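You operate a simulated robot arm through the tools that you are given. There is no shell and no other tool. Be economical: measure what you need, move in short steps, check, and stop when the job is done.

Carry out the task below with a simulated robot arm. There is one attempt and no reset: what you move stays moved.

Task
Put the red funnel away, cap the jerrycan, mop the spill and stand the large jug in the drip tray.
Fine: the jerrycan on the low table; the funnel in its holder; the rag goes back. Set down upright: large jug.

The check looks at the end state, three seconds after you hand in, the way a careful person would. Anything else that was tipped, shoved, dropped, spilled or broken makes it a failure. Lids that push on must go on centred and level and be pressed home; caps that screw on are set level and turned clockwise until they are tight.

Robot
A 7-joint arm with a two-finger parallel gripper on a trunk, on a base that drives. Base frame: it is fixed to the floor where the robot stands at the start and does not move with it; the origin is under the middle of the robot, x ahead of it, y to its left, z up. Readings come in m, degrees, newtons and seconds.
Its first joint turns from -115.0 to 115.0 degrees. Places, roughly: blue funnel [1, 1.25, 1]; bottle [1.25, 1.5, 0.25]; can [1.25, 1.25, 0.75]; drip tray [1, 1.5, 0.75]; funnel holder [0.9, 0.3, 0.8]; grey bucket [1.25, 2.25, 0]; jar [1, 1.5, 0.25]; large jug [0.75, 1, 1]; open bottle [0.75, 1, 0.25]; small bottle [1, 1.25, 0.25]; small jug [1, 1, 0.75]; tray [0.9, 1.4, 0.8]. Payload 3.91 kg.
The TCP is the grasp point between the finger pads, 0.03 m short of the fingertips. In the tool frame z runs along the fingers and y along their closing line. The gripper opens to 0.11 m. The fingers are 0.02 m wide and 0.01 m thick; the gripper's body (0.048 by 0.112 m) begins 0.055 m behind the TCP.
Orientation is told as [roll, pitch, yaw] about the base's x, y, z axes, in that order, counted from this pose: with the fingers straight down and closing along the base's y, the tool's x points along the base's -x, its y along +y and its z along -z.

Tools
- The arm moves only by the tool step_arm. Its argument "commands" is a list of rows, each a list of 7 numbers: the turn, a rotation vector about the tool's x, y, z in units of 6 degrees (1.0 is 6 degrees), then the shift along the tool's x, y, z in units of 20 mm (1.0 is 20 mm), then the finger opening in mm, from 0 to 110. In form: [[ax, ay, az, dx, dy, dz, gripper], ...]. A call has 1 to 8 rows; each row shifts and turns the commanded pose from where the row before left it, along the tool's axes as they then stand. A call with a number of a shift or a turn outside -1 to 1 is refused whole. Rows are played at 5 a second. More than 0.05 m and 8.6 degrees between two rows, or a gripper value outside its range, and nothing of the call is played. A pose out of reach is approached as far as the arm can. The call stops where the force on the tool passes 40 N (or 10 N more than at its start, if that is more) or the arm is blocked; 0.2 s more then pass. The fingers move at their own pace (about 0.108 m/s each) and stop on an object; they squeeze with about 44 N. The grip force told is the motor's: it shows also when the fingers shut on nothing. Time passes only in rows, and 0.2 s behind the last, so rows that do not move let the fingers close. The reply holds the time, the measured pose of the TCP, the force on the tool along the base axes, the opening and the grip force, in the units named above and with some noise, with the torque about the TCP (base axes, N m) and any sound that the robot's microphone picked up, and new pictures: "show" is both (left out), scene, wrist or none.
- Cameras (640 x 400 px; columns grow to the right, rows downward): "scene" is now at [0.0069, 0.1697, 1.5868]; the picture's right is [0.20, -0.98, 0.00], its down [-0.73, -0.15, -0.67] and it looks along [0.65, 0.13, -0.75] (base axes); focal length 270 px, centre (320, 200). "wrist" rides on the gripper at [0.072, 0.017, -0.103] in the tool frame; the picture's right is [-0.23, 0.97, 0.00], its down [-0.76, -0.18, -0.62] and it looks along [-0.61, -0.14, 0.78] (tool axes); focal length 222 px, centre (320, 200).
- lift_body(by): slides the trunk up (or, below 0, down) by that many m; the arm and the scene camera ride with it, the base frame stays. It gives what a move gives, with no picture.
- drive_base(legs): drives the robot by 1 to 6 legs, each [ahead, turn to the left] in m and degrees, along the robot's own axes; the way and the turn of a leg run together, so that a leg with both is an arc; at most 1.5 m and 180 degrees a leg. The arm and the cameras ride along, it lands a little off, and it stops where it bumps. It gives what a move gives, and a new picture of the scene camera.
- aim_head(pan, tilt): turns the head with the scene camera to pan (to the left, within 155 degrees either way) and tilt (down, from -29 to 69), counted from straight ahead of the robot. It gives what a move gives, and a new picture of the scene camera.
- point_at(camera, pixels): for up to 12 pixels [column, row] of the newest picture of that camera ("zoom" is the newest enlarged one), the place [x, y, z] in the base frame of the surface seen there, good to about 0.002 m, but the place of the scene camera against the robot may be out by one fixed shift of up to 0.012 m in any direction. The clock stands still meanwhile.
- enlarge(camera, box): a new picture of the part [left, top, right, bottom] of that camera's present view, enlarged. The clock stands still meanwhile.
- close_job(): hands the job in; it is judged then, once.

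Work in short steps. Measure before you move; look again where a grasp or a placing could have gone wrong, and mend it. You have 80 turns and 260 pictures in all, those below and enlarged ones among them. Open the gripper and draw the arm clear of the work before you hand the job in, unless the task says otherwise.

The tools are called as name(argument=value, ...) on one line, values as JSON. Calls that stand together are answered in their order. step_arm: Moves the arm, as the interface text tells. Its arguments: {"type":"object","properties":{"commands":{"type":"array","items":{"type":"array","items":{"type":"number"}}},"show":{"type":"string","enum":["both","scene","wrist","none"]}},"required":["commands"]} The other tools are called the same way: lift_body (by) slides the trunk up or down; drive_base (legs) drives the base; aim_head (pan, tilt) turns the head that bears the scene camera; point_at (camera, pixels) gives the place of the surface under pixels of a picture; enlarge (camera, box) takes an enlarged picture of a part of a camera's view; close_job () hands the job in.

At the start:

```text
time: 0.0
tool_pos: [0.4267, 0.2017, 1.1651]
tool_rot: [0.0, 0.0, 0.0]
wrist_force: [0.2, 0.2, 0.3]
wrist_torque: [0.04, 0.0, 0.03]
grip_width: 0.1101
gripper_force: 0.1
trunk travel left (down, up): [-0.7, 0.29]
robot x, y, heading: [0.0007, 0.0025, 0.3]
head pan, tilt: [11.6, 48.3]
```

scene: 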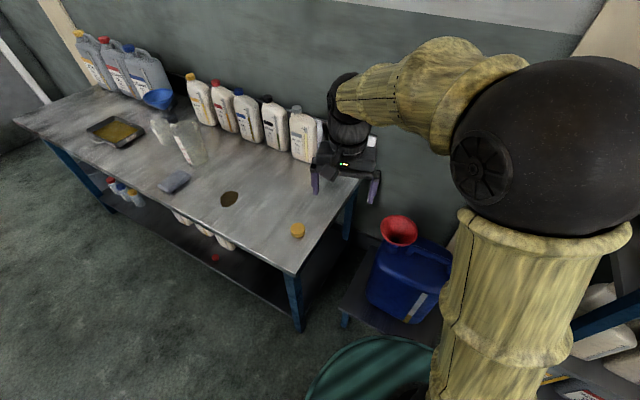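
wrist: 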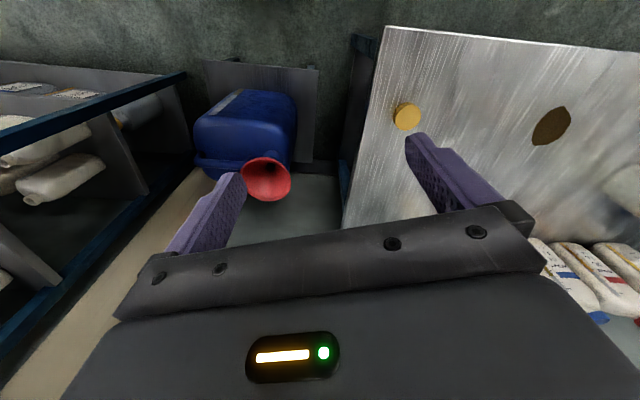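

The scene shows the cap at (297,230), spill (229,199), rag (174,181), jugs (190,142)/(160,128), tray (115,132) and the red funnel in the jerrycan (398,230). I measure these first and enlarge the view for details.

point_at(camera="scene", pixels=[[297, 228], [297, 237], [229, 199], [174, 177], [174, 188], [190, 140], [160, 128], [115, 132], [398, 222], [395, 242], [410, 275], [294, 272]])

enlarge(camera="scene", box=[60, 60, 260, 220])

enlarge(camera="scene", box=[280, 180, 480, 340])

aim_head(pan=-20, tilt=35)

```text
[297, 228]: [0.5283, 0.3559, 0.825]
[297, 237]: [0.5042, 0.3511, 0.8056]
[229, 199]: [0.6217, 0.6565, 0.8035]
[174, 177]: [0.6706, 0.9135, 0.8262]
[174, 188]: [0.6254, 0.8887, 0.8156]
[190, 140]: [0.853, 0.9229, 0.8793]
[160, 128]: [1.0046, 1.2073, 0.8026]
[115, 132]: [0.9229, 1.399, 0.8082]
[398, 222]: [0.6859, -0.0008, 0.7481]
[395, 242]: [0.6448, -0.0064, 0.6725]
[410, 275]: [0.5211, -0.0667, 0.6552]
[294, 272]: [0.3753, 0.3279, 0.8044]
```

```text
2.50 times, centred on (160, 140) of scene
```

zoom: 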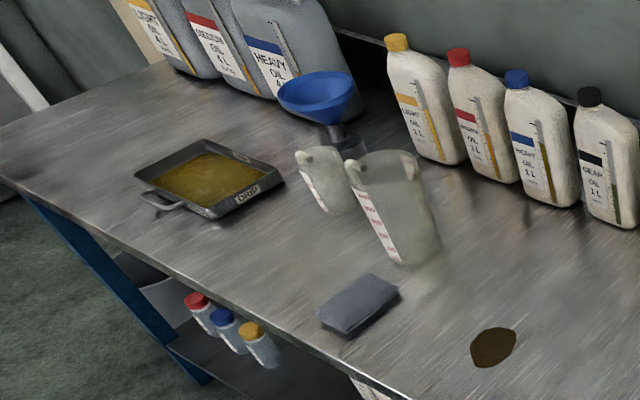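

```text
2.50 times, centred on (380, 260) of scene
```

zoom: 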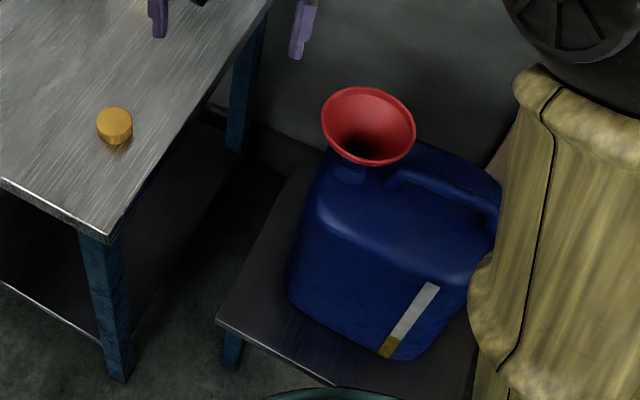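

```text
time: 1.0
tool_pos: [0.4252, 0.2007, 1.1657]
tool_rot: [0.0, -0.1, 0.0]
wrist_force: [-0.8, 0.1, -0.5]
wrist_torque: [-0.02, -0.01, 0.02]
grip_width: 0.11
gripper_force: 0.1
trunk travel left (down, up): [-0.7, 0.29]
robot x, y, heading: [-0.0024, 0.0009, 0.0]
head pan, tilt: [-20.0, 35.0]
```

scene: 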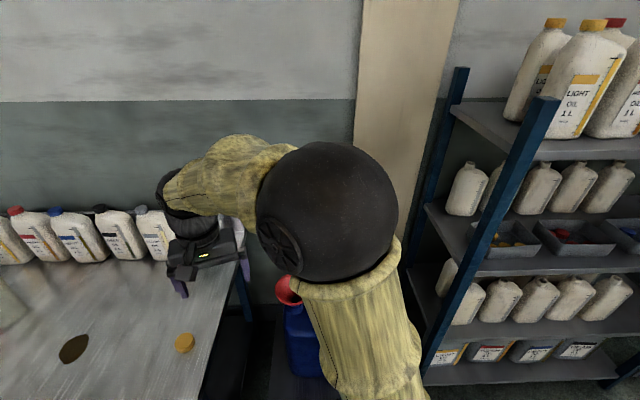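

The arm hides the holder near (0.9,0.3). I look down at the robot's base and low table, then toward the holder.

aim_head(pan=0, tilt=69)

step_arm(commands=[[0, 0, 0, 1, 0, 0, 110], [0, 0, 0, 1, 0, 0, 110], [0, 0, 0, 1, 0, 0, 110], [0, 0, 0, 1, 0, 0, 110], [0, 0, 0, 1, 0, 0, 110], [0, 0, 0, 1, 0, 0, 110], [0, 0, 0, 0, 0, 0, 110]], show="both")

```text
time: 2.0
tool_pos: [0.4262, 0.2007, 1.1657]
tool_rot: [0.0, 0.0, 0.1]
wrist_force: [-1.2, 0.6, 0.2]
wrist_torque: [0.01, -0.05, 0.02]
grip_width: 0.1101
gripper_force: 0.0
trunk travel left (down, up): [-0.7, 0.29]
robot x, y, heading: [-0.003, 0.0009, 0.1]
head pan, tilt: [0.0, 68.8]
```

scene: 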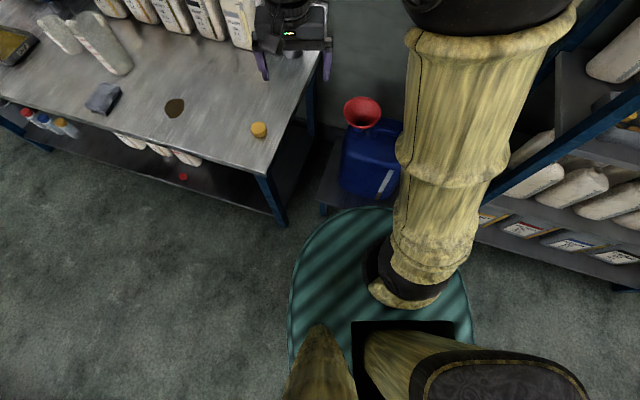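

```text
time: 3.6
tool_pos: [0.3066, 0.1997, 1.1644]
tool_rot: [0.0, -0.1, 0.1]
wrist_force: [0.6, 0.8, 0.8]
wrist_torque: [-0.01, 0.06, -0.02]
grip_width: 0.11
gripper_force: 0.2
trunk travel left (down, up): [-0.7, 0.29]
robot x, y, heading: [-0.0006, -0.0001, 0.0]
head pan, tilt: [0.0, 68.8]
```

scene: 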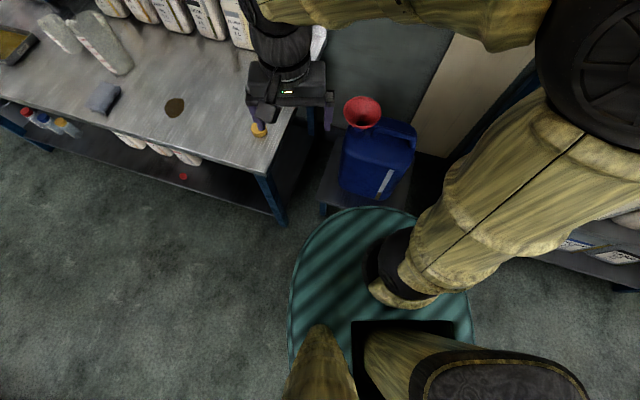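
wrist: 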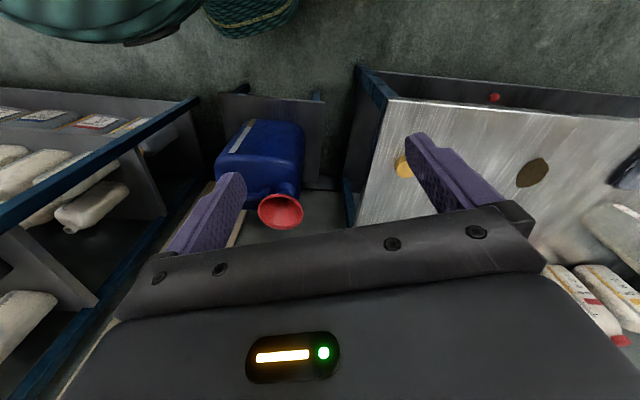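

The base disc is near the low table. Now I aim the head at the table's right rear corner to find the holder.

aim_head(pan=18, tilt=42)

point_at(camera="wrist", pixels=[[280, 200], [280, 225], [260, 206], [300, 206], [250, 165], [220, 185], [300, 130], [230, 120], [310, 175], [240, 245], [345, 190], [285, 185]])

enlarge(camera="wrist", box=[200, 90, 360, 250])

```text
time: 4.5
tool_pos: [0.3066, 0.2004, 1.1653]
tool_rot: [0.0, 0.0, 0.1]
wrist_force: [0.6, 0.5, -0.2]
wrist_torque: [-0.01, -0.01, 0.02]
grip_width: 0.11
gripper_force: 0.1
trunk travel left (down, up): [-0.7, 0.29]
robot x, y, heading: [-0.0011, 0.0025, -0.0]
head pan, tilt: [18.0, 42.0]
```

scene: 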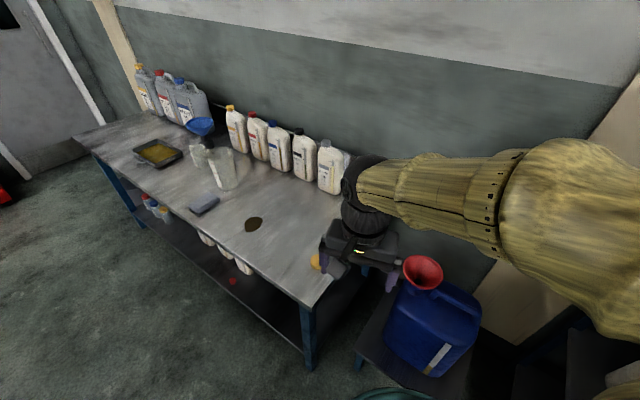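

```text
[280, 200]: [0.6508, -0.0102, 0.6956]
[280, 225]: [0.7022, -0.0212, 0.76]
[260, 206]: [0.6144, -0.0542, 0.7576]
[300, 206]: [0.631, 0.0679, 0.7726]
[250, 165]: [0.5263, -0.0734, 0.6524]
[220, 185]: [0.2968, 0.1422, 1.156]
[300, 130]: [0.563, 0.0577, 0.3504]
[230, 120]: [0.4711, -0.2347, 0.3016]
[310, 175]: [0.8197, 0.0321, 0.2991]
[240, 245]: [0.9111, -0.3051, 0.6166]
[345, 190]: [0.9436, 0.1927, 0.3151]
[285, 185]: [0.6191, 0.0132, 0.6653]
```

```text
2.50 times, centred on (280, 170) of wrist
```

zoom: 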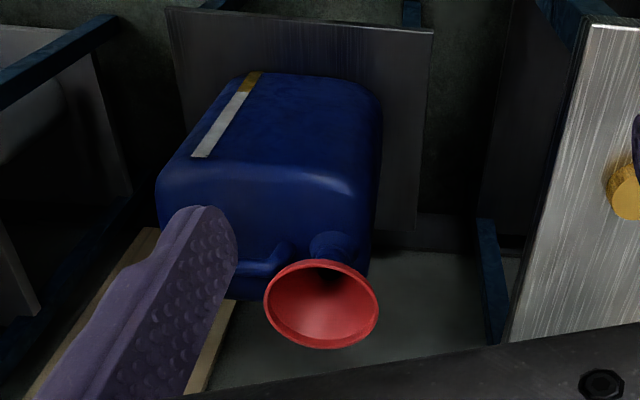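

The holder region is still behind the gripper; I shift the arm right (base −y) to see it.

step_arm(commands=[[0, 0, 0, 0, -1, 0, 110], [0, 0, 0, 0, -1, 0, 110], [0, 0, 0, 0, -1, 0, 110], [0, 0, 0, 0, -1, 0, 110], [0, 0, 0, 0, -1, 0, 110], [0, 0, 0, 0, -1, 0, 110], [0, 0, 0, 0, -1, 0, 110], [0, 0, 0, 0, -1, 0, 110]], show="scene")

enlarge(camera="scene", box=[280, 140, 480, 300])

```text
time: 6.3
tool_pos: [0.3057, 0.042, 1.1654]
tool_rot: [0.1, 0.1, 0.0]
wrist_force: [-0.8, 0.3, 0.7]
wrist_torque: [-0.01, 0.02, 0.0]
grip_width: 0.1101
gripper_force: 0.1
trunk travel left (down, up): [-0.7, 0.29]
robot x, y, heading: [-0.0008, 0.0024, -0.1]
head pan, tilt: [18.0, 42.0]
```

scene: 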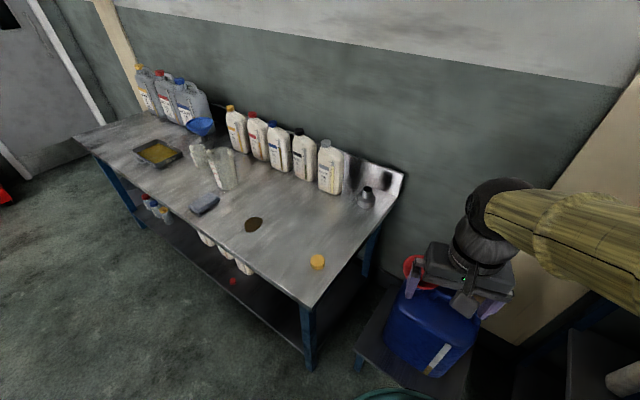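

```text
2.50 times, centred on (380, 220) of scene
```

zoom: 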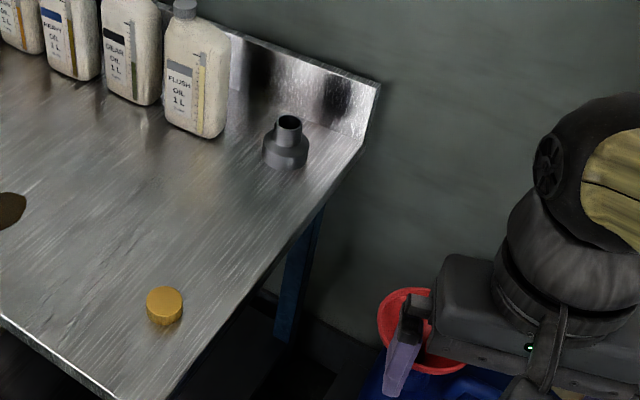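

The holder is the grey cup at zoom (285,145). I measure it and the other items from here.

point_at(camera="zoom", pixels=[[289, 122], [278, 124], [300, 124], [289, 117], [289, 131], [265, 152], [306, 155], [285, 166], [165, 295], [165, 320], [149, 305], [182, 305]])

point_at(camera="scene", pixels=[[253, 217], [244, 226], [262, 222], [253, 231], [192, 211], [214, 194], [206, 203], [219, 207], [316, 304], [404, 172], [358, 210], [330, 190]])

enlarge(camera="scene", box=[120, 110, 280, 240])

```text
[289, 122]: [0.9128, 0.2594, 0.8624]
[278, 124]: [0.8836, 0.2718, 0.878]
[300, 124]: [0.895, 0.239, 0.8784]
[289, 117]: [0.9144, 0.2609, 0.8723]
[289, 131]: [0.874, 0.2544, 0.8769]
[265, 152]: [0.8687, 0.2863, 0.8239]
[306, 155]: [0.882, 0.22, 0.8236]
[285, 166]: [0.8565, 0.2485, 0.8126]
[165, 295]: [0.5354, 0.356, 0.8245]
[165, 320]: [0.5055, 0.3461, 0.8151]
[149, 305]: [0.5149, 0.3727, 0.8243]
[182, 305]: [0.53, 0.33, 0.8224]
```

```text
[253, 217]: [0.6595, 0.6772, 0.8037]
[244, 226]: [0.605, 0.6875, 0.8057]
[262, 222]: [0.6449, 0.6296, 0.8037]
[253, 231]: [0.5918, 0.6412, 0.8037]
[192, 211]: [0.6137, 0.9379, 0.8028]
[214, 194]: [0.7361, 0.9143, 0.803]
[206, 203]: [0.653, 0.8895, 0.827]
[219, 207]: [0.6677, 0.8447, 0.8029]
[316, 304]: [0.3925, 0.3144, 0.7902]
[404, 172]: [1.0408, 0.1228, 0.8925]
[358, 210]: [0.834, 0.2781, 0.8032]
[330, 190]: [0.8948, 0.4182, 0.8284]
```

```text
3.08 times, centred on (200, 175) of scene
```

zoom: 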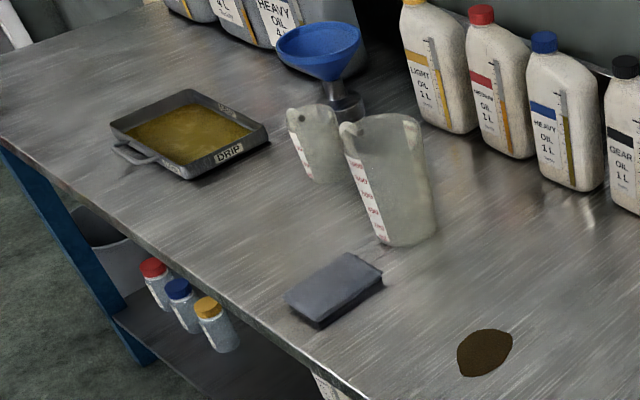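

The workbench is rotated about −16° and the holder opening is at about (0.897,0.256,0.878). I look down to measure clearance between base disc and tables.

aim_head(pan=0, tilt=69)

point_at(camera="scene", pixels=[[372, 209], [293, 290], [305, 245], [330, 205], [333, 190], [470, 310], [270, 178], [360, 245], [365, 100], [348, 112], [380, 112], [360, 124]])

```text
time: 7.2
tool_pos: [0.3051, 0.0432, 1.1654]
tool_rot: [0.1, 0.0, 0.0]
wrist_force: [-0.2, -0.3, 0.2]
wrist_torque: [0.02, 0.03, -0.01]
grip_width: 0.1098
gripper_force: 0.0
trunk travel left (down, up): [-0.7, 0.29]
robot x, y, heading: [-0.0017, 0.0017, -0.1]
head pan, tilt: [0.0, 68.8]
```

scene: 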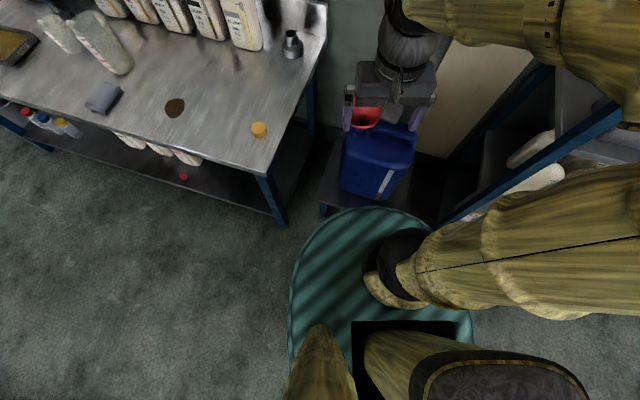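

```text
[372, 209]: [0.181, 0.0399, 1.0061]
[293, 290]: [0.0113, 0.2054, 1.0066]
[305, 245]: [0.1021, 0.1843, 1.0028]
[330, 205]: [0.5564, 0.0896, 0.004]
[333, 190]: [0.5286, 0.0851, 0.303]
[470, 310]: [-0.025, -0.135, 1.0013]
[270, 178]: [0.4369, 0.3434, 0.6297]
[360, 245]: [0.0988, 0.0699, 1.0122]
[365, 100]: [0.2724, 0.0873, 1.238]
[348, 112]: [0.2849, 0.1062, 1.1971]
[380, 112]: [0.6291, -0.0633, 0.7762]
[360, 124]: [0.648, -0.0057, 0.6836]
```

The teal disc is the trunk's deck (z≈1.0, radius ~0.18), so the arm base is there and lowers with the trunk. I drive 0.15 m ahead and lower the trunk to get a proper approach to the funnel.

drive_base(legs=[[0.15, 0]])

lift_body(by=-0.22)

aim_head(pan=-5, tilt=55)

step_arm(commands=[[0, 0, 0, 1, 0, 0, 110], [0, 0, 0, 0, 0, 0, 110]], show="wrist")

```text
time: 8.7
tool_pos: [0.4572, 0.0439, 1.1665]
tool_rot: [0.0, 0.1, 0.1]
wrist_force: [-0.3, 0.1, 0.2]
wrist_torque: [0.0, -0.01, -0.01]
grip_width: 0.11
gripper_force: 0.0
trunk travel left (down, up): [-0.7, 0.29]
robot x, y, heading: [0.152, 0.0014, 0.2]
head pan, tilt: [0.0, 68.8]
```

scene: 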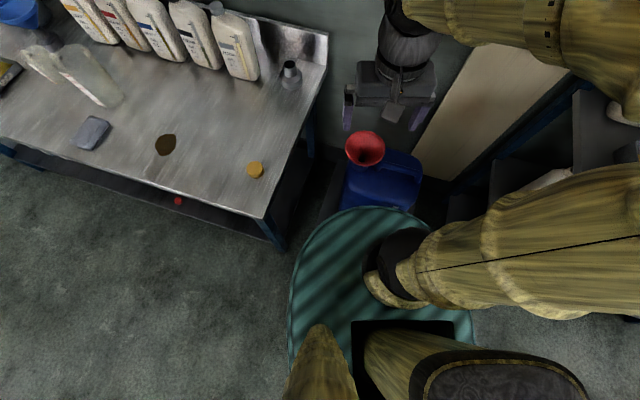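

```text
time: 11.0
tool_pos: [0.4556, 0.0442, 0.9458]
tool_rot: [0.0, 0.0, 0.1]
wrist_force: [0.0, 0.1, 0.5]
wrist_torque: [0.02, 0.02, -0.01]
grip_width: 0.11
gripper_force: 0.2
trunk travel left (down, up): [-0.48, 0.51]
robot x, y, heading: [0.1517, 0.0002, -0.1]
head pan, tilt: [0.0, 68.8]
```

```text
time: 11.8
tool_pos: [0.4557, 0.0439, 0.9462]
tool_rot: [0.0, 0.0, 0.1]
wrist_force: [-0.8, 0.2, 0.6]
wrist_torque: [-0.02, 0.0, 0.01]
grip_width: 0.1101
gripper_force: 0.1
trunk travel left (down, up): [-0.48, 0.51]
robot x, y, heading: [0.1509, 0.0034, 0.1]
head pan, tilt: [-5.0, 55.0]
```

scene: 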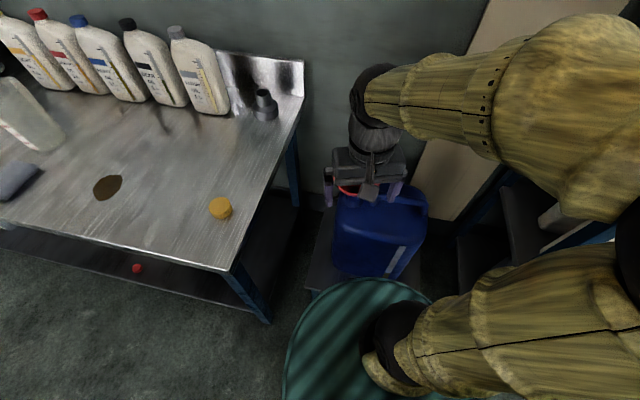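

```text
time: 12.4
tool_pos: [0.4344, 0.0428, 0.9468]
tool_rot: [0.0, 0.0, 0.1]
wrist_force: [-0.5, 0.1, -0.5]
wrist_torque: [0.0, -0.01, 0.0]
grip_width: 0.11
gripper_force: 0.0
trunk travel left (down, up): [-0.48, 0.51]
robot x, y, heading: [0.1497, -0.0023, 0.3]
head pan, tilt: [-5.0, 55.0]
```

wrist: 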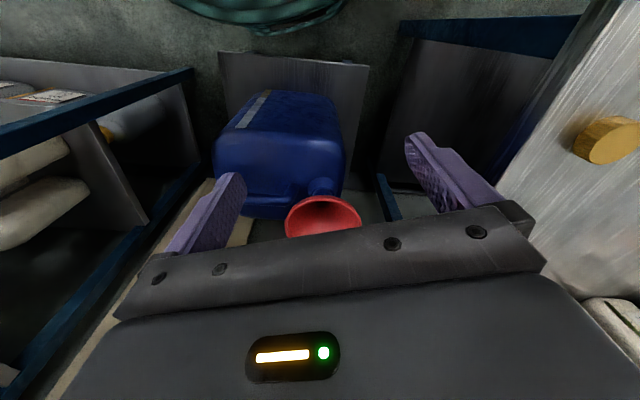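

The wrist view shows the funnel from the near side at (322,215). I enlarge and measure its rim and the neck.

enlarge(camera="wrist", box=[250, 150, 390, 250])

point_at(camera="wrist", pixels=[[322, 197], [286, 215], [361, 215], [322, 202], [322, 187], [312, 186], [335, 186], [322, 229], [318, 215], [300, 195], [325, 179], [345, 197]])

```text
4.00 times, centred on (320, 200) of wrist
```

zoom: 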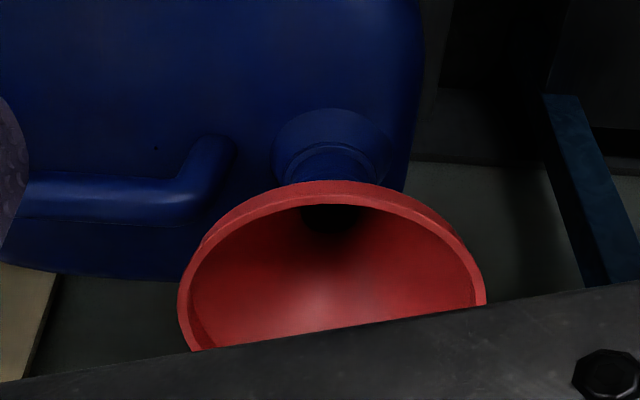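

```text
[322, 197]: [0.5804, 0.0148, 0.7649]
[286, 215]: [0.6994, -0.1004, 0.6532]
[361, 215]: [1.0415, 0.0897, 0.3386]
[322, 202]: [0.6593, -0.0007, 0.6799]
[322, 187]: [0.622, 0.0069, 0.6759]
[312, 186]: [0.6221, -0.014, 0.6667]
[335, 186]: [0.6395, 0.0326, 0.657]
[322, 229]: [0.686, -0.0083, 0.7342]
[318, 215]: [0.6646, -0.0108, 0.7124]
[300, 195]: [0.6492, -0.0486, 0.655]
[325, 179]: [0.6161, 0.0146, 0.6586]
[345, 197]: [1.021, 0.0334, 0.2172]
```

I measure the rim precisely from the zoom: left (184,310), right (480,300), near (328,184), and inside cone points.

point_at(camera="zoom", pixels=[[330, 185], [330, 198], [190, 305], [476, 290], [184, 280], [230, 225], [430, 220], [215, 325], [460, 305], [330, 225], [330, 165], [325, 290]])

```text
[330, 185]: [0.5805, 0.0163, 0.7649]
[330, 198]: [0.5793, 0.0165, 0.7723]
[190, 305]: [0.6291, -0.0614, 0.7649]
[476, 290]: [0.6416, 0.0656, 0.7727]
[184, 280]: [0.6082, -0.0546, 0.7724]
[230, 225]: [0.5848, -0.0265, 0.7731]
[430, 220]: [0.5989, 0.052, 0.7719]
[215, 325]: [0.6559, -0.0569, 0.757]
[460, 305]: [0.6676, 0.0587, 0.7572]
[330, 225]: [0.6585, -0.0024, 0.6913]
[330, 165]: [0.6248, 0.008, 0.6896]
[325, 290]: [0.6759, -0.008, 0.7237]
```

The rim circle is centred near (0.643,0.002) with radius 0.066, top z 0.773, and a wall slope of ~39°. I'll pinch the near-side wall with the tool yawed 90° and tilted ~39° forward, yawing first.

step_arm(commands=[[0, 0, 1, 0, 0, 0, 60], [0, 0, 1, 0, 0, 0, 60], [0, 0, 1, 0, 0, 0, 60], [0, 0, 1, 0, 0, 0, 60], [0, 0, 1, 0, 0, 0, 60], [0, 0, 1, 0, 0, 0, 60], [0, 0, 1, 0, 0, 0, 60], [0, 0, 1, 0, 0, 0, 60]], show="none")

step_arm(commands=[[0, 0, 1, 0, 0, 0, 60], [0, 0, 1, 0, 0, 0, 60], [0, 0, 1, 0, 0, 0, 60], [0, 0, 1, 0, 0, 0, 60], [0, 0, 1, 0, 0, 0, 60], [0, 0, 1, 0, 0, 0, 60], [0, 0, 1, 0, 0, 0, 60], [0, 0, 0, 0, 0, 0, 60]], show="both")

```text
time: 14.2
tool_pos: [0.4348, 0.0436, 0.9464]
tool_rot: [0.0, 0.0, -48.0]
wrist_force: [-0.2, 0.2, -0.3]
wrist_torque: [-0.01, -0.02, -0.02]
grip_width: 0.0599
gripper_force: 0.1
trunk travel left (down, up): [-0.48, 0.51]
robot x, y, heading: [0.1497, 0.0025, -0.0]
head pan, tilt: [-5.0, 55.0]
```

```text
time: 16.0
tool_pos: [0.4363, 0.0437, 0.9454]
tool_rot: [0.1, -0.1, -90.0]
wrist_force: [0.7, -0.6, 0.2]
wrist_torque: [0.01, -0.02, 0.05]
grip_width: 0.0602
gripper_force: 0.1
trunk travel left (down, up): [-0.48, 0.51]
robot x, y, heading: [0.1509, 0.001, 0.2]
head pan, tilt: [-5.0, 55.0]
```

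scene: 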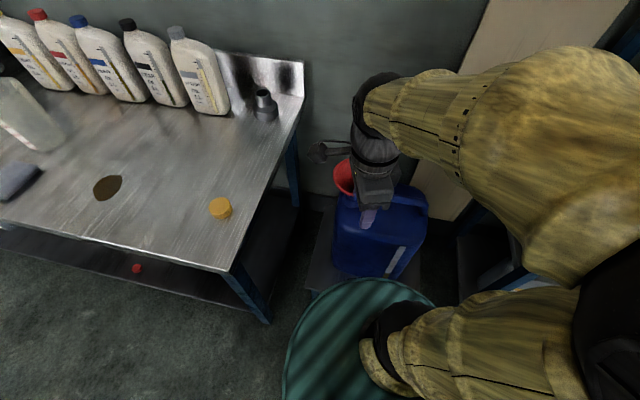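
wrist: 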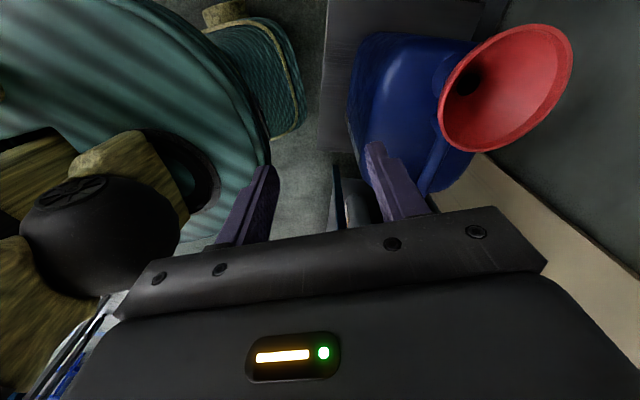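

Yaw worked and the funnel is in wrist view. Now tilt −39° about tool x while shifting to y≈0.0025.

step_arm(commands=[[-1, 0, 0, -0.3, 0, 0, 60], [-1, 0, 0, -0.3, 0, 0, 60], [-1, 0, 0, -0.3, 0, 0, 60], [-1, 0, 0, -0.3, 0, 0, 60], [-1, 0, 0, -0.3, 0, 0, 60], [-1, 0, 0, -0.3, 0, 0, 60], [-0.5, 0, 0, -0.25, 0, 0, 60], [0, 0, 0, 0, 0, 0, 60]], show="wrist")

```text
time: 17.8
tool_pos: [0.5236, 0.0093, 0.9456]
tool_rot: [38.0, -0.2, -89.9]
wrist_force: [-0.2, -0.7, 0.3]
wrist_torque: [0.01, -0.01, -0.02]
grip_width: 0.06
gripper_force: 0.3
out of reach, approached as far as the arm can: row 2, 3, 4, 5, 6, 7
trunk travel left (down, up): [-0.48, 0.51]
robot x, y, heading: [0.1485, -0.002, 0.4]
head pan, tilt: [-5.0, 55.0]
```

wrist: 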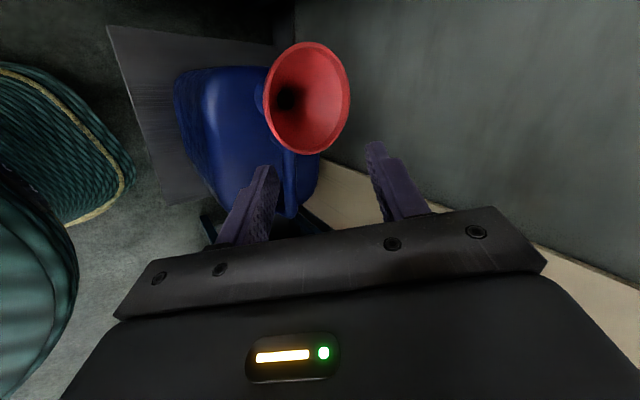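

The near position with tilt is at the limit of reach, so the tool moved to x=0.524. I lower the trunk by 0.12 to bring the fingers to pre-grasp height (~0.826), at x still clear of the rim.

lift_body(by=-0.12)

step_arm(commands=[[0, 0, 0, 0, 0, 0, 60]], show="both")

enlarge(camera="wrist", box=[180, 40, 420, 240])

```text
time: 19.3
tool_pos: [0.5234, 0.0083, 0.8161]
tool_rot: [36.5, -0.1, -90.0]
wrist_force: [0.2, 0.2, -0.3]
wrist_torque: [0.0, 0.01, -0.04]
grip_width: 0.06
gripper_force: 0.2
trunk travel left (down, up): [-0.36, 0.63]
robot x, y, heading: [0.1525, -0.0022, -0.2]
head pan, tilt: [-5.0, 55.0]
```

```text
time: 19.7
tool_pos: [0.524, 0.009, 0.8158]
tool_rot: [36.4, -0.1, -89.8]
wrist_force: [0.4, 0.8, 0.8]
wrist_torque: [-0.04, -0.03, -0.04]
grip_width: 0.0602
gripper_force: 0.0
trunk travel left (down, up): [-0.36, 0.63]
robot x, y, heading: [0.1496, -0.0004, 0.3]
head pan, tilt: [-5.0, 55.0]
```

scene: 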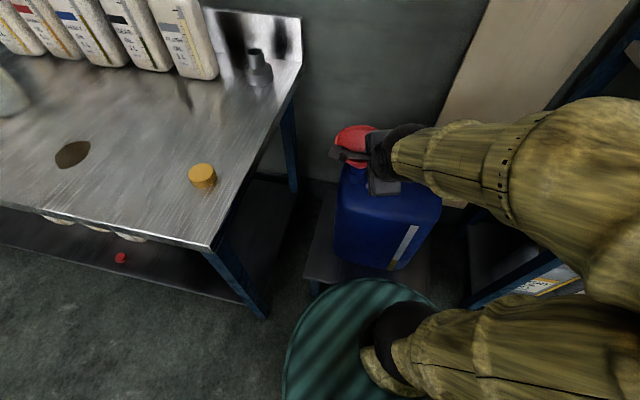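
wrist: 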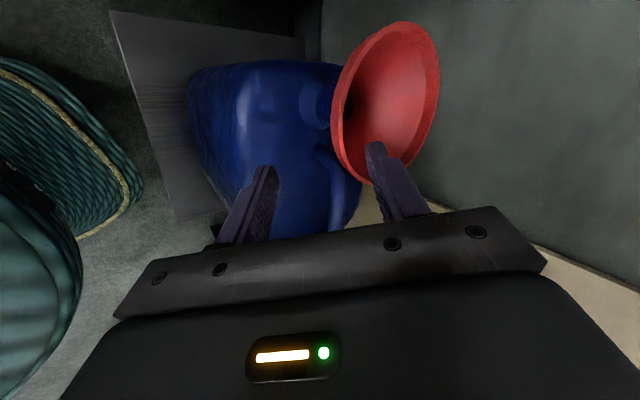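

```text
2.00 times, centred on (300, 140) of wrist
```

zoom: 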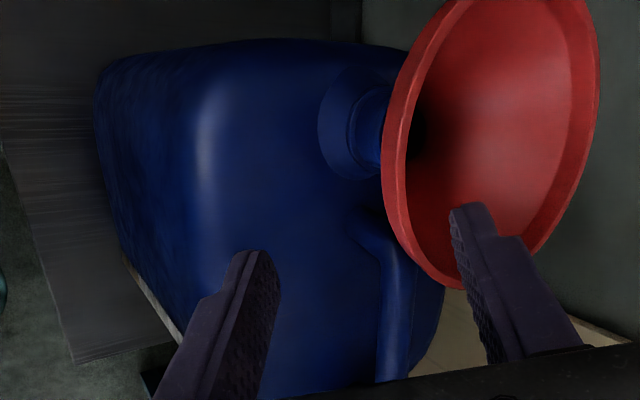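

Fingers straddle the near rim line. I align by +16 mm along tool y and −6 mm along x, then advance halfway along tool z and check.

step_arm(commands=[[0, 0, 0, -0.33, 0.78, 0, 60], [0, 0, 0, 0, 0, 1, 60], [0, 0, 0, 0, 0, 1, 60], [0, 0, 0, 0, 0, 0, 60]], show="wrist")

```text
time: 20.7
tool_pos: [0.5625, 0.001, 0.81]
tool_rot: [38.9, 0.0, -90.0]
wrist_force: [-0.1, 0.6, 0.0]
wrist_torque: [0.02, 0.02, -0.02]
grip_width: 0.06
gripper_force: 0.1
trunk travel left (down, up): [-0.36, 0.63]
robot x, y, heading: [0.1522, 0.001, -0.0]
head pan, tilt: [-5.0, 55.0]
```

wrist: 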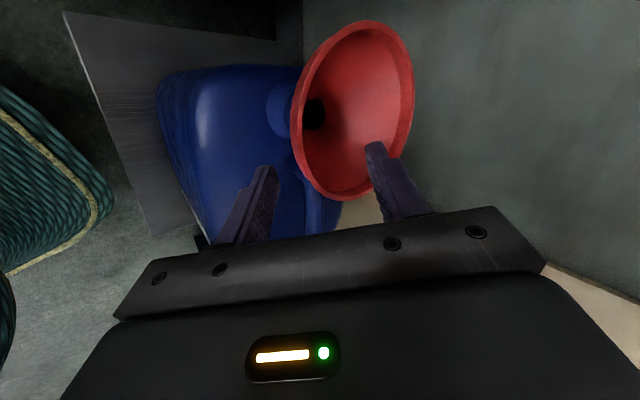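

Pose is now as commanded (tilt 38.9°). I correct −15 mm along tool y and advance 65 mm along tool z in steps.

step_arm(commands=[[0, 0, 0, 0.07, -0.74, 0, 60], [0, 0, 0, 0, 0, 1, 60], [0, 0, 0, 0, 0, 1, 60], [0, 0, 0, 0, 0, 1, 60], [0, 0, 0, 0, 0, 0.2, 60], [0, 0, 0, 0, 0, 0, 60]], show="both")

enlarge(camera="wrist", box=[180, 40, 420, 240])

```text
time: 22.1
tool_pos: [0.5906, 0.0049, 0.7502]
tool_rot: [38.9, 0.0, -89.9]
wrist_force: [0.0, -0.2, -0.3]
wrist_torque: [0.02, 0.03, 0.0]
grip_width: 0.0598
gripper_force: 0.0
out of reach, approached as far as the arm can: row 2
trunk travel left (down, up): [-0.36, 0.63]
robot x, y, heading: [0.1482, 0.0001, 0.1]
head pan, tilt: [-5.0, 55.0]
```

scene: 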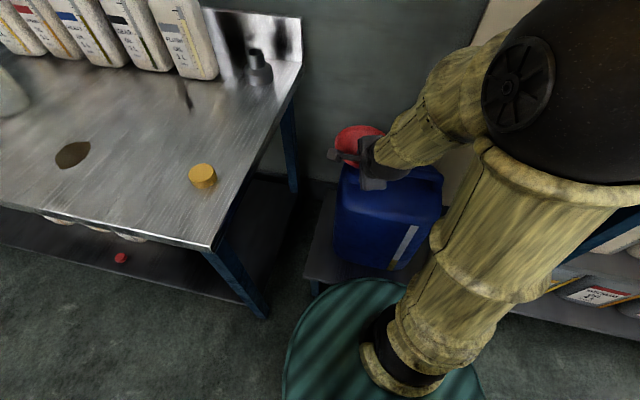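
wrist: 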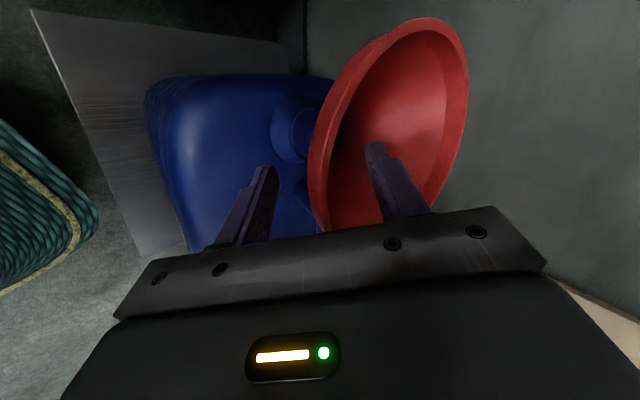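

```text
2.00 times, centred on (300, 140) of wrist
```

zoom: 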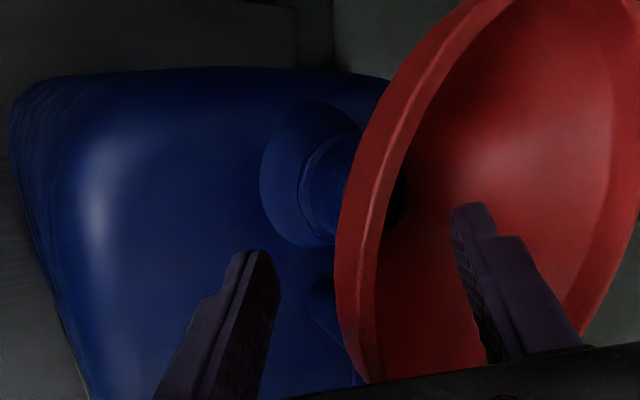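

The wall lies between the fingers. I close gradually.

step_arm(commands=[[0, 0, 0, 0, 0, 0, 35], [0, 0, 0, 0, 0, 0, 20], [0, 0, 0, 0, 0, 0, 20]], show="wrist")

```text
time: 22.9
tool_pos: [0.5901, 0.0036, 0.751]
tool_rot: [38.9, 0.0, -89.9]
wrist_force: [0.2, 0.4, 0.7]
wrist_torque: [0.01, 0.0, 0.01]
grip_width: 0.02
gripper_force: 0.1
trunk travel left (down, up): [-0.36, 0.63]
robot x, y, heading: [0.1506, -0.0002, 0.1]
head pan, tilt: [-5.0, 55.0]
```

wrist: 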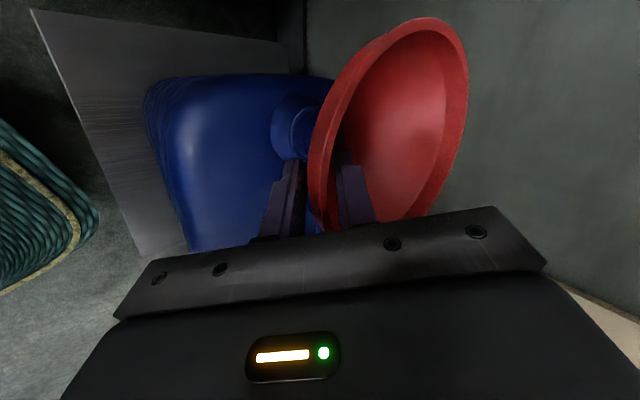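

Nicely centred with no contact at 20 mm. I close fully onto the wall.

step_arm(commands=[[0, 0, 0, 0, 0, 0, 8], [0, 0, 0, 0, 0, 0, 0], [0, 0, 0, 0, 0, 0, 0]], show="wrist")

enlarge(camera="wrist", box=[240, 40, 480, 240])

```text
time: 23.7
tool_pos: [0.5908, 0.0054, 0.7516]
tool_rot: [38.8, 0.1, -89.8]
wrist_force: [-5.5, -1.9, -0.7]
wrist_torque: [-0.15, 0.53, -0.13]
grip_width: 0.0082
gripper_force: 44.0
trunk travel left (down, up): [-0.36, 0.63]
robot x, y, heading: [0.1527, -0.0034, 0.3]
head pan, tilt: [-5.0, 55.0]
```

wrist: 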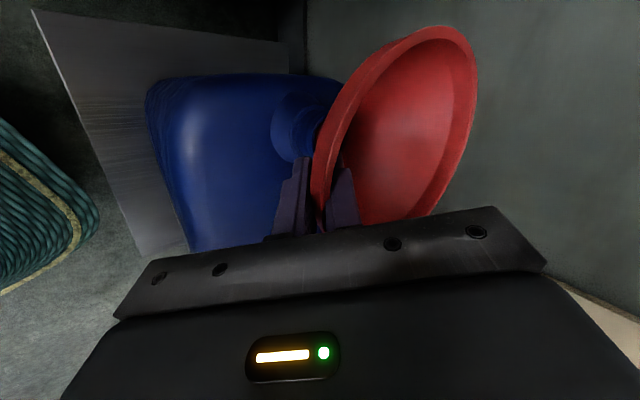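

```text
2.00 times, centred on (360, 140) of wrist
```

zoom: 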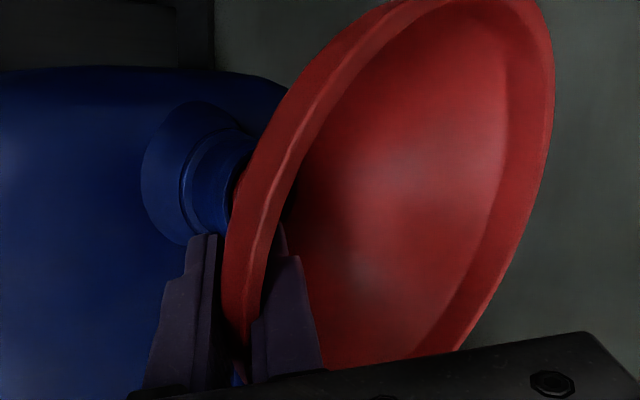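

Gripped (8 mm, 44 N) with little side force. I lift straight up with the trunk and inspect.

lift_body(by=0.06)

lift_body(by=0.16)

step_arm(commands=[[0, 0, 0, 0, 0, 0, 0]], show="both")

enlarge(camera="scene", box=[280, 40, 440, 160])

```text
time: 24.7
tool_pos: [0.5913, 0.0036, 0.8125]
tool_rot: [38.9, 0.0, -89.9]
wrist_force: [-0.1, -0.4, -0.3]
wrist_torque: [0.01, 0.08, -0.15]
grip_width: 0.0049
gripper_force: 43.6
trunk travel left (down, up): [-0.42, 0.57]
robot x, y, heading: [0.1502, -0.0023, -0.0]
head pan, tilt: [-5.0, 55.0]
```

```text
time: 26.5
tool_pos: [0.5906, 0.0046, 0.9714]
tool_rot: [38.9, 0.0, -89.9]
wrist_force: [-0.4, -1.3, -0.9]
wrist_torque: [-0.01, 0.06, -0.19]
grip_width: 0.005
gripper_force: 44.0
trunk travel left (down, up): [-0.58, 0.41]
robot x, y, heading: [0.1469, -0.001, -0.1]
head pan, tilt: [-5.0, 55.0]
```

```text
time: 26.9
tool_pos: [0.5907, 0.0042, 0.97]
tool_rot: [39.0, -0.1, -89.9]
wrist_force: [0.9, 0.7, 0.0]
wrist_torque: [-0.01, 0.02, 0.14]
grip_width: 0.0047
gripper_force: 44.1
trunk travel left (down, up): [-0.58, 0.41]
robot x, y, heading: [0.1491, 0.0038, 0.1]
head pan, tilt: [-5.0, 55.0]
```

scene: 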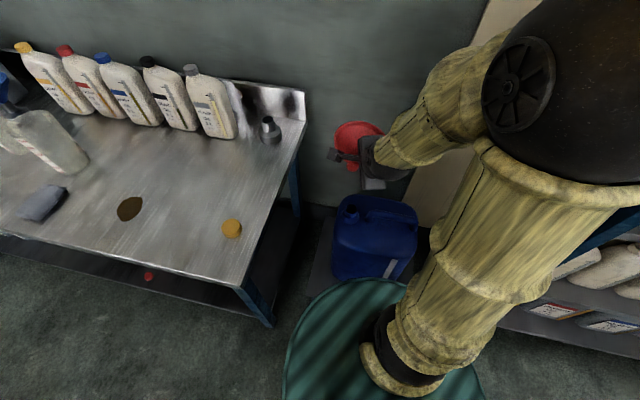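
wrist: 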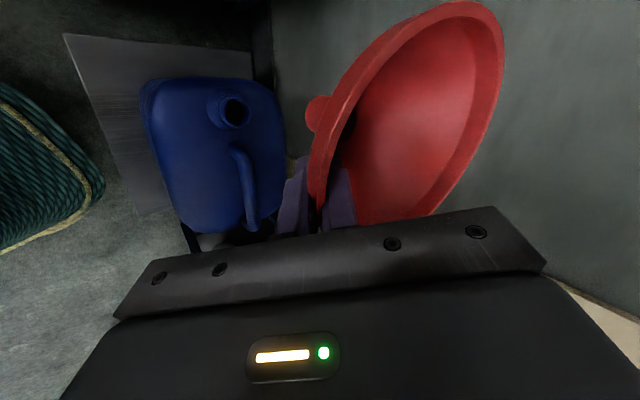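

```text
3.33 times, centred on (360, 100) of scene
```

zoom: 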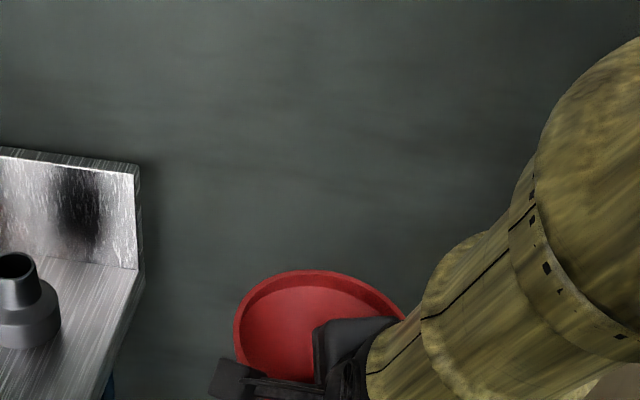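

The funnel is out and held. I measure its rim, spout, and the jerrycan neck from the wrist view.

point_at(camera="wrist", pixels=[[455, 6], [500, 60], [475, 140], [437, 208], [370, 50], [325, 130], [318, 113], [311, 118], [318, 100], [222, 104], [243, 104], [233, 126]])

enlarge(camera="wrist", box=[190, 60, 350, 180])

```text
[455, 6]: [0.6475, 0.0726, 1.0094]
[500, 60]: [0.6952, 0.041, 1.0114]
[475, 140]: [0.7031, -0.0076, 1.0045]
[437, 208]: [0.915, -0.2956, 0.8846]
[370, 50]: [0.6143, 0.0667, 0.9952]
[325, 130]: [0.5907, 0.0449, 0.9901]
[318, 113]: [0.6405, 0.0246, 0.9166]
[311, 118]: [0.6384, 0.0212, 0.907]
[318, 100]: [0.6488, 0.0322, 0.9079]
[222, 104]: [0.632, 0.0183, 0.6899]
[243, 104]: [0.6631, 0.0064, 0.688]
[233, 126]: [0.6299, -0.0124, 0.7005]
```

```text
3.33 times, centred on (270, 120) of wrist
```

zoom: 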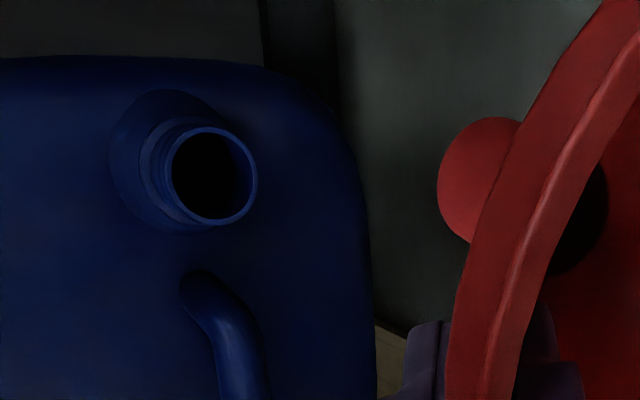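

The rim appears tilted ~8–10° up at the far side. I measure rim and spout more precisely from enlarged views, plus the jerrycan neck.

point_at(camera="zoom", pixels=[[213, 128], [167, 180], [255, 180], [213, 223], [445, 190], [470, 120], [455, 225], [490, 200], [210, 175]])

enlarge(camera="wrist", box=[290, 0, 530, 200])

point_at(camera="zoom", pixels=[[420, 14], [330, 60], [200, 160], [130, 270], [90, 350], [560, 70], [545, 170], [480, 280], [420, 360], [480, 20], [250, 110], [60, 390]])

```text
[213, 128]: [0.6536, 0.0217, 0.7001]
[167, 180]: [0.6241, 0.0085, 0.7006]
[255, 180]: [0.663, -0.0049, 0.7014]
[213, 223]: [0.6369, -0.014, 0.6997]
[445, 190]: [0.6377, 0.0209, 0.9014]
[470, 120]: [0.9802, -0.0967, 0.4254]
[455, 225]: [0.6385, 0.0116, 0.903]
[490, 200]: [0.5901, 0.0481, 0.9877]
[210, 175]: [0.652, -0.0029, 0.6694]
```

```text
2.00 times, centred on (410, 100) of wrist
```

zoom: 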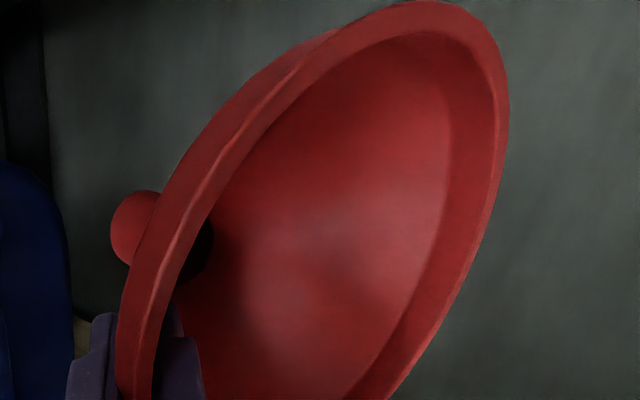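

```text
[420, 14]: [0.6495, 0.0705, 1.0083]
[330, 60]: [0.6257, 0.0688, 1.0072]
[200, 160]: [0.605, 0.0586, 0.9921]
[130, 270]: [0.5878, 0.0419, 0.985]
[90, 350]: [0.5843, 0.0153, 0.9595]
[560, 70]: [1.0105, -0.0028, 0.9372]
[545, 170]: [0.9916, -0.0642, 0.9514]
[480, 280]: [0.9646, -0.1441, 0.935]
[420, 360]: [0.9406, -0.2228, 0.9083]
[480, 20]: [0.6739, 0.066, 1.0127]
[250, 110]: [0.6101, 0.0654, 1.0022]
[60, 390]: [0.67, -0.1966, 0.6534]
```

I sample a few more rim-top pixels on the bright ridge and far edge to get the tilt.

point_at(camera="zoom", pixels=[[503, 120], [488, 200], [462, 260], [420, 335], [390, 385], [385, 38], [240, 140], [165, 260], [145, 330], [300, 75], [128, 205], [118, 230]])

```text
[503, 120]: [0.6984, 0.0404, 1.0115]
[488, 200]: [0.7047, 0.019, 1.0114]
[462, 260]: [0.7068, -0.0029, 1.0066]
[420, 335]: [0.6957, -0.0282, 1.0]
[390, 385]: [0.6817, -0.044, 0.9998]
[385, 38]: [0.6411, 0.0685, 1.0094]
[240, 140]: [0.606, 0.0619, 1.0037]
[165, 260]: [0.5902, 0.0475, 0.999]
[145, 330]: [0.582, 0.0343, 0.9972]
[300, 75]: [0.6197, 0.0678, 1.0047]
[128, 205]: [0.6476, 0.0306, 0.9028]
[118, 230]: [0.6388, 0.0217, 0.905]
```

Rim plane fit: axis leaning about (−0.13,−0.12,1). I rotate the tool +7.4° about base y and −6.9° about base x to make it vertical, then remeasure.

step_arm(commands=[[0.62, -0.45, -0.36, 0, 0, 0, 0], [0.61, -0.45, -0.36, 0, 0, 0, 0], [0, 0, 0, 0, 0, 0, 0]], show="wrist")

enlarge(camera="wrist", box=[290, 0, 530, 200])

point_at(camera="zoom", pixels=[[503, 120], [488, 200], [462, 260], [420, 335], [390, 385], [385, 38], [240, 140], [165, 260], [145, 330], [300, 75], [128, 205], [118, 230]])

enlarge(camera="scene", box=[220, 80, 460, 230])

```text
time: 27.7
tool_pos: [0.5913, 0.0048, 0.9618]
tool_rot: [32.5, -4.1, -89.5]
wrist_force: [-0.4, -0.2, 0.4]
wrist_torque: [0.02, 0.03, 0.09]
grip_width: 0.0054
gripper_force: 44.3
out of reach, approached as far as the arm can: row 2
trunk travel left (down, up): [-0.58, 0.41]
robot x, y, heading: [0.1492, 0.0023, 0.2]
head pan, tilt: [-5.0, 55.0]
```

wrist: 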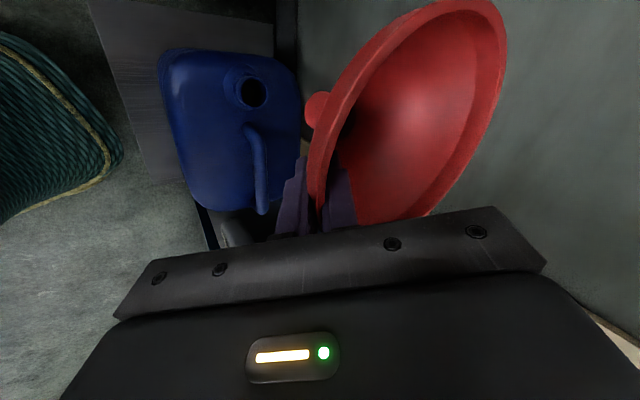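

```text
2.00 times, centred on (410, 100) of wrist
```

zoom: 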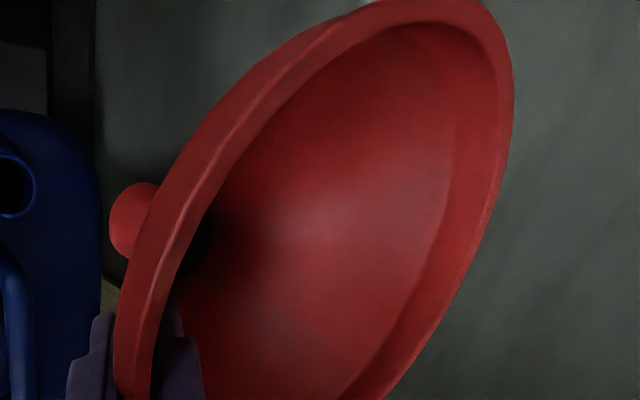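

```text
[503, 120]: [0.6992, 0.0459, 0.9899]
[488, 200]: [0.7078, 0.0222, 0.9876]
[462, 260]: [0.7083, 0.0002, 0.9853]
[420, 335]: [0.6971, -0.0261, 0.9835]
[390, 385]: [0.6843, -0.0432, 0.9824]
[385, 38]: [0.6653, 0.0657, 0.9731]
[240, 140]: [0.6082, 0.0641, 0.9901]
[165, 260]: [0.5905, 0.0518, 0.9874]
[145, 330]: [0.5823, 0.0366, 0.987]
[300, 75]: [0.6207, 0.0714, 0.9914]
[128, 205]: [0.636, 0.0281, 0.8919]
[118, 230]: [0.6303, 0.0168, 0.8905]
```

```text
2.67 times, centred on (340, 155) of scene
```

zoom: 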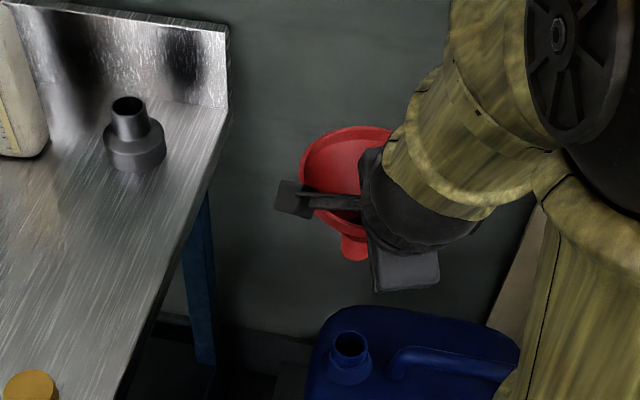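

Tilt in x is fixed; ~4° remains in y. I calibrate the scene camera's fixed shift using the neck, and measure the holder mouth from this picture.

point_at(camera="zoom", pixels=[[349, 332], [331, 345], [367, 345], [349, 359], [127, 97], [110, 107], [144, 107], [127, 117], [300, 170], [345, 128], [355, 255], [345, 245]])

```text
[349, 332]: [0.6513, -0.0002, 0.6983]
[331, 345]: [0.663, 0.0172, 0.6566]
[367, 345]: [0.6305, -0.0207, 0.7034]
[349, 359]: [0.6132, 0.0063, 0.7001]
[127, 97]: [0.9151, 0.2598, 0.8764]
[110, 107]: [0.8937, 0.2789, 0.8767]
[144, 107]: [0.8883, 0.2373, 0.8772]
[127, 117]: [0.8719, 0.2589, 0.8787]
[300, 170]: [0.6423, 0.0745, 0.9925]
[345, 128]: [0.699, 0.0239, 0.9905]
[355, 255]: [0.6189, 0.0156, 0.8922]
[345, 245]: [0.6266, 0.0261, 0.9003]
```

Scene camera reads ~10 mm short in x. To know how close I can drive, I measure the mobile base's edge (wrist pixels (100,185),(120,150)) and the low table's edge.

point_at(camera="wrist", pixels=[[100, 185], [118, 150], [60, 200], [20, 218], [70, 70], [90, 100], [60, 130], [20, 60], [170, 185], [130, 110], [215, 245], [100, 20]])

```text
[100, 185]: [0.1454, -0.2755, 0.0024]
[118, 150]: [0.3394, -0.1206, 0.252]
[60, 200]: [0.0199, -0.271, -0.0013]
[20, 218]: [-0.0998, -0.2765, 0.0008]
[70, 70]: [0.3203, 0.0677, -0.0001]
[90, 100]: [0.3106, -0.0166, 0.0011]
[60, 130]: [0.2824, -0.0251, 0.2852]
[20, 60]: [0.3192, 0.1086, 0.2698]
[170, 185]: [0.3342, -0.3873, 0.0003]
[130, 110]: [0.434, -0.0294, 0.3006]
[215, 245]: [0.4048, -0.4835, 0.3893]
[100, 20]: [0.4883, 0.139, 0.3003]
```

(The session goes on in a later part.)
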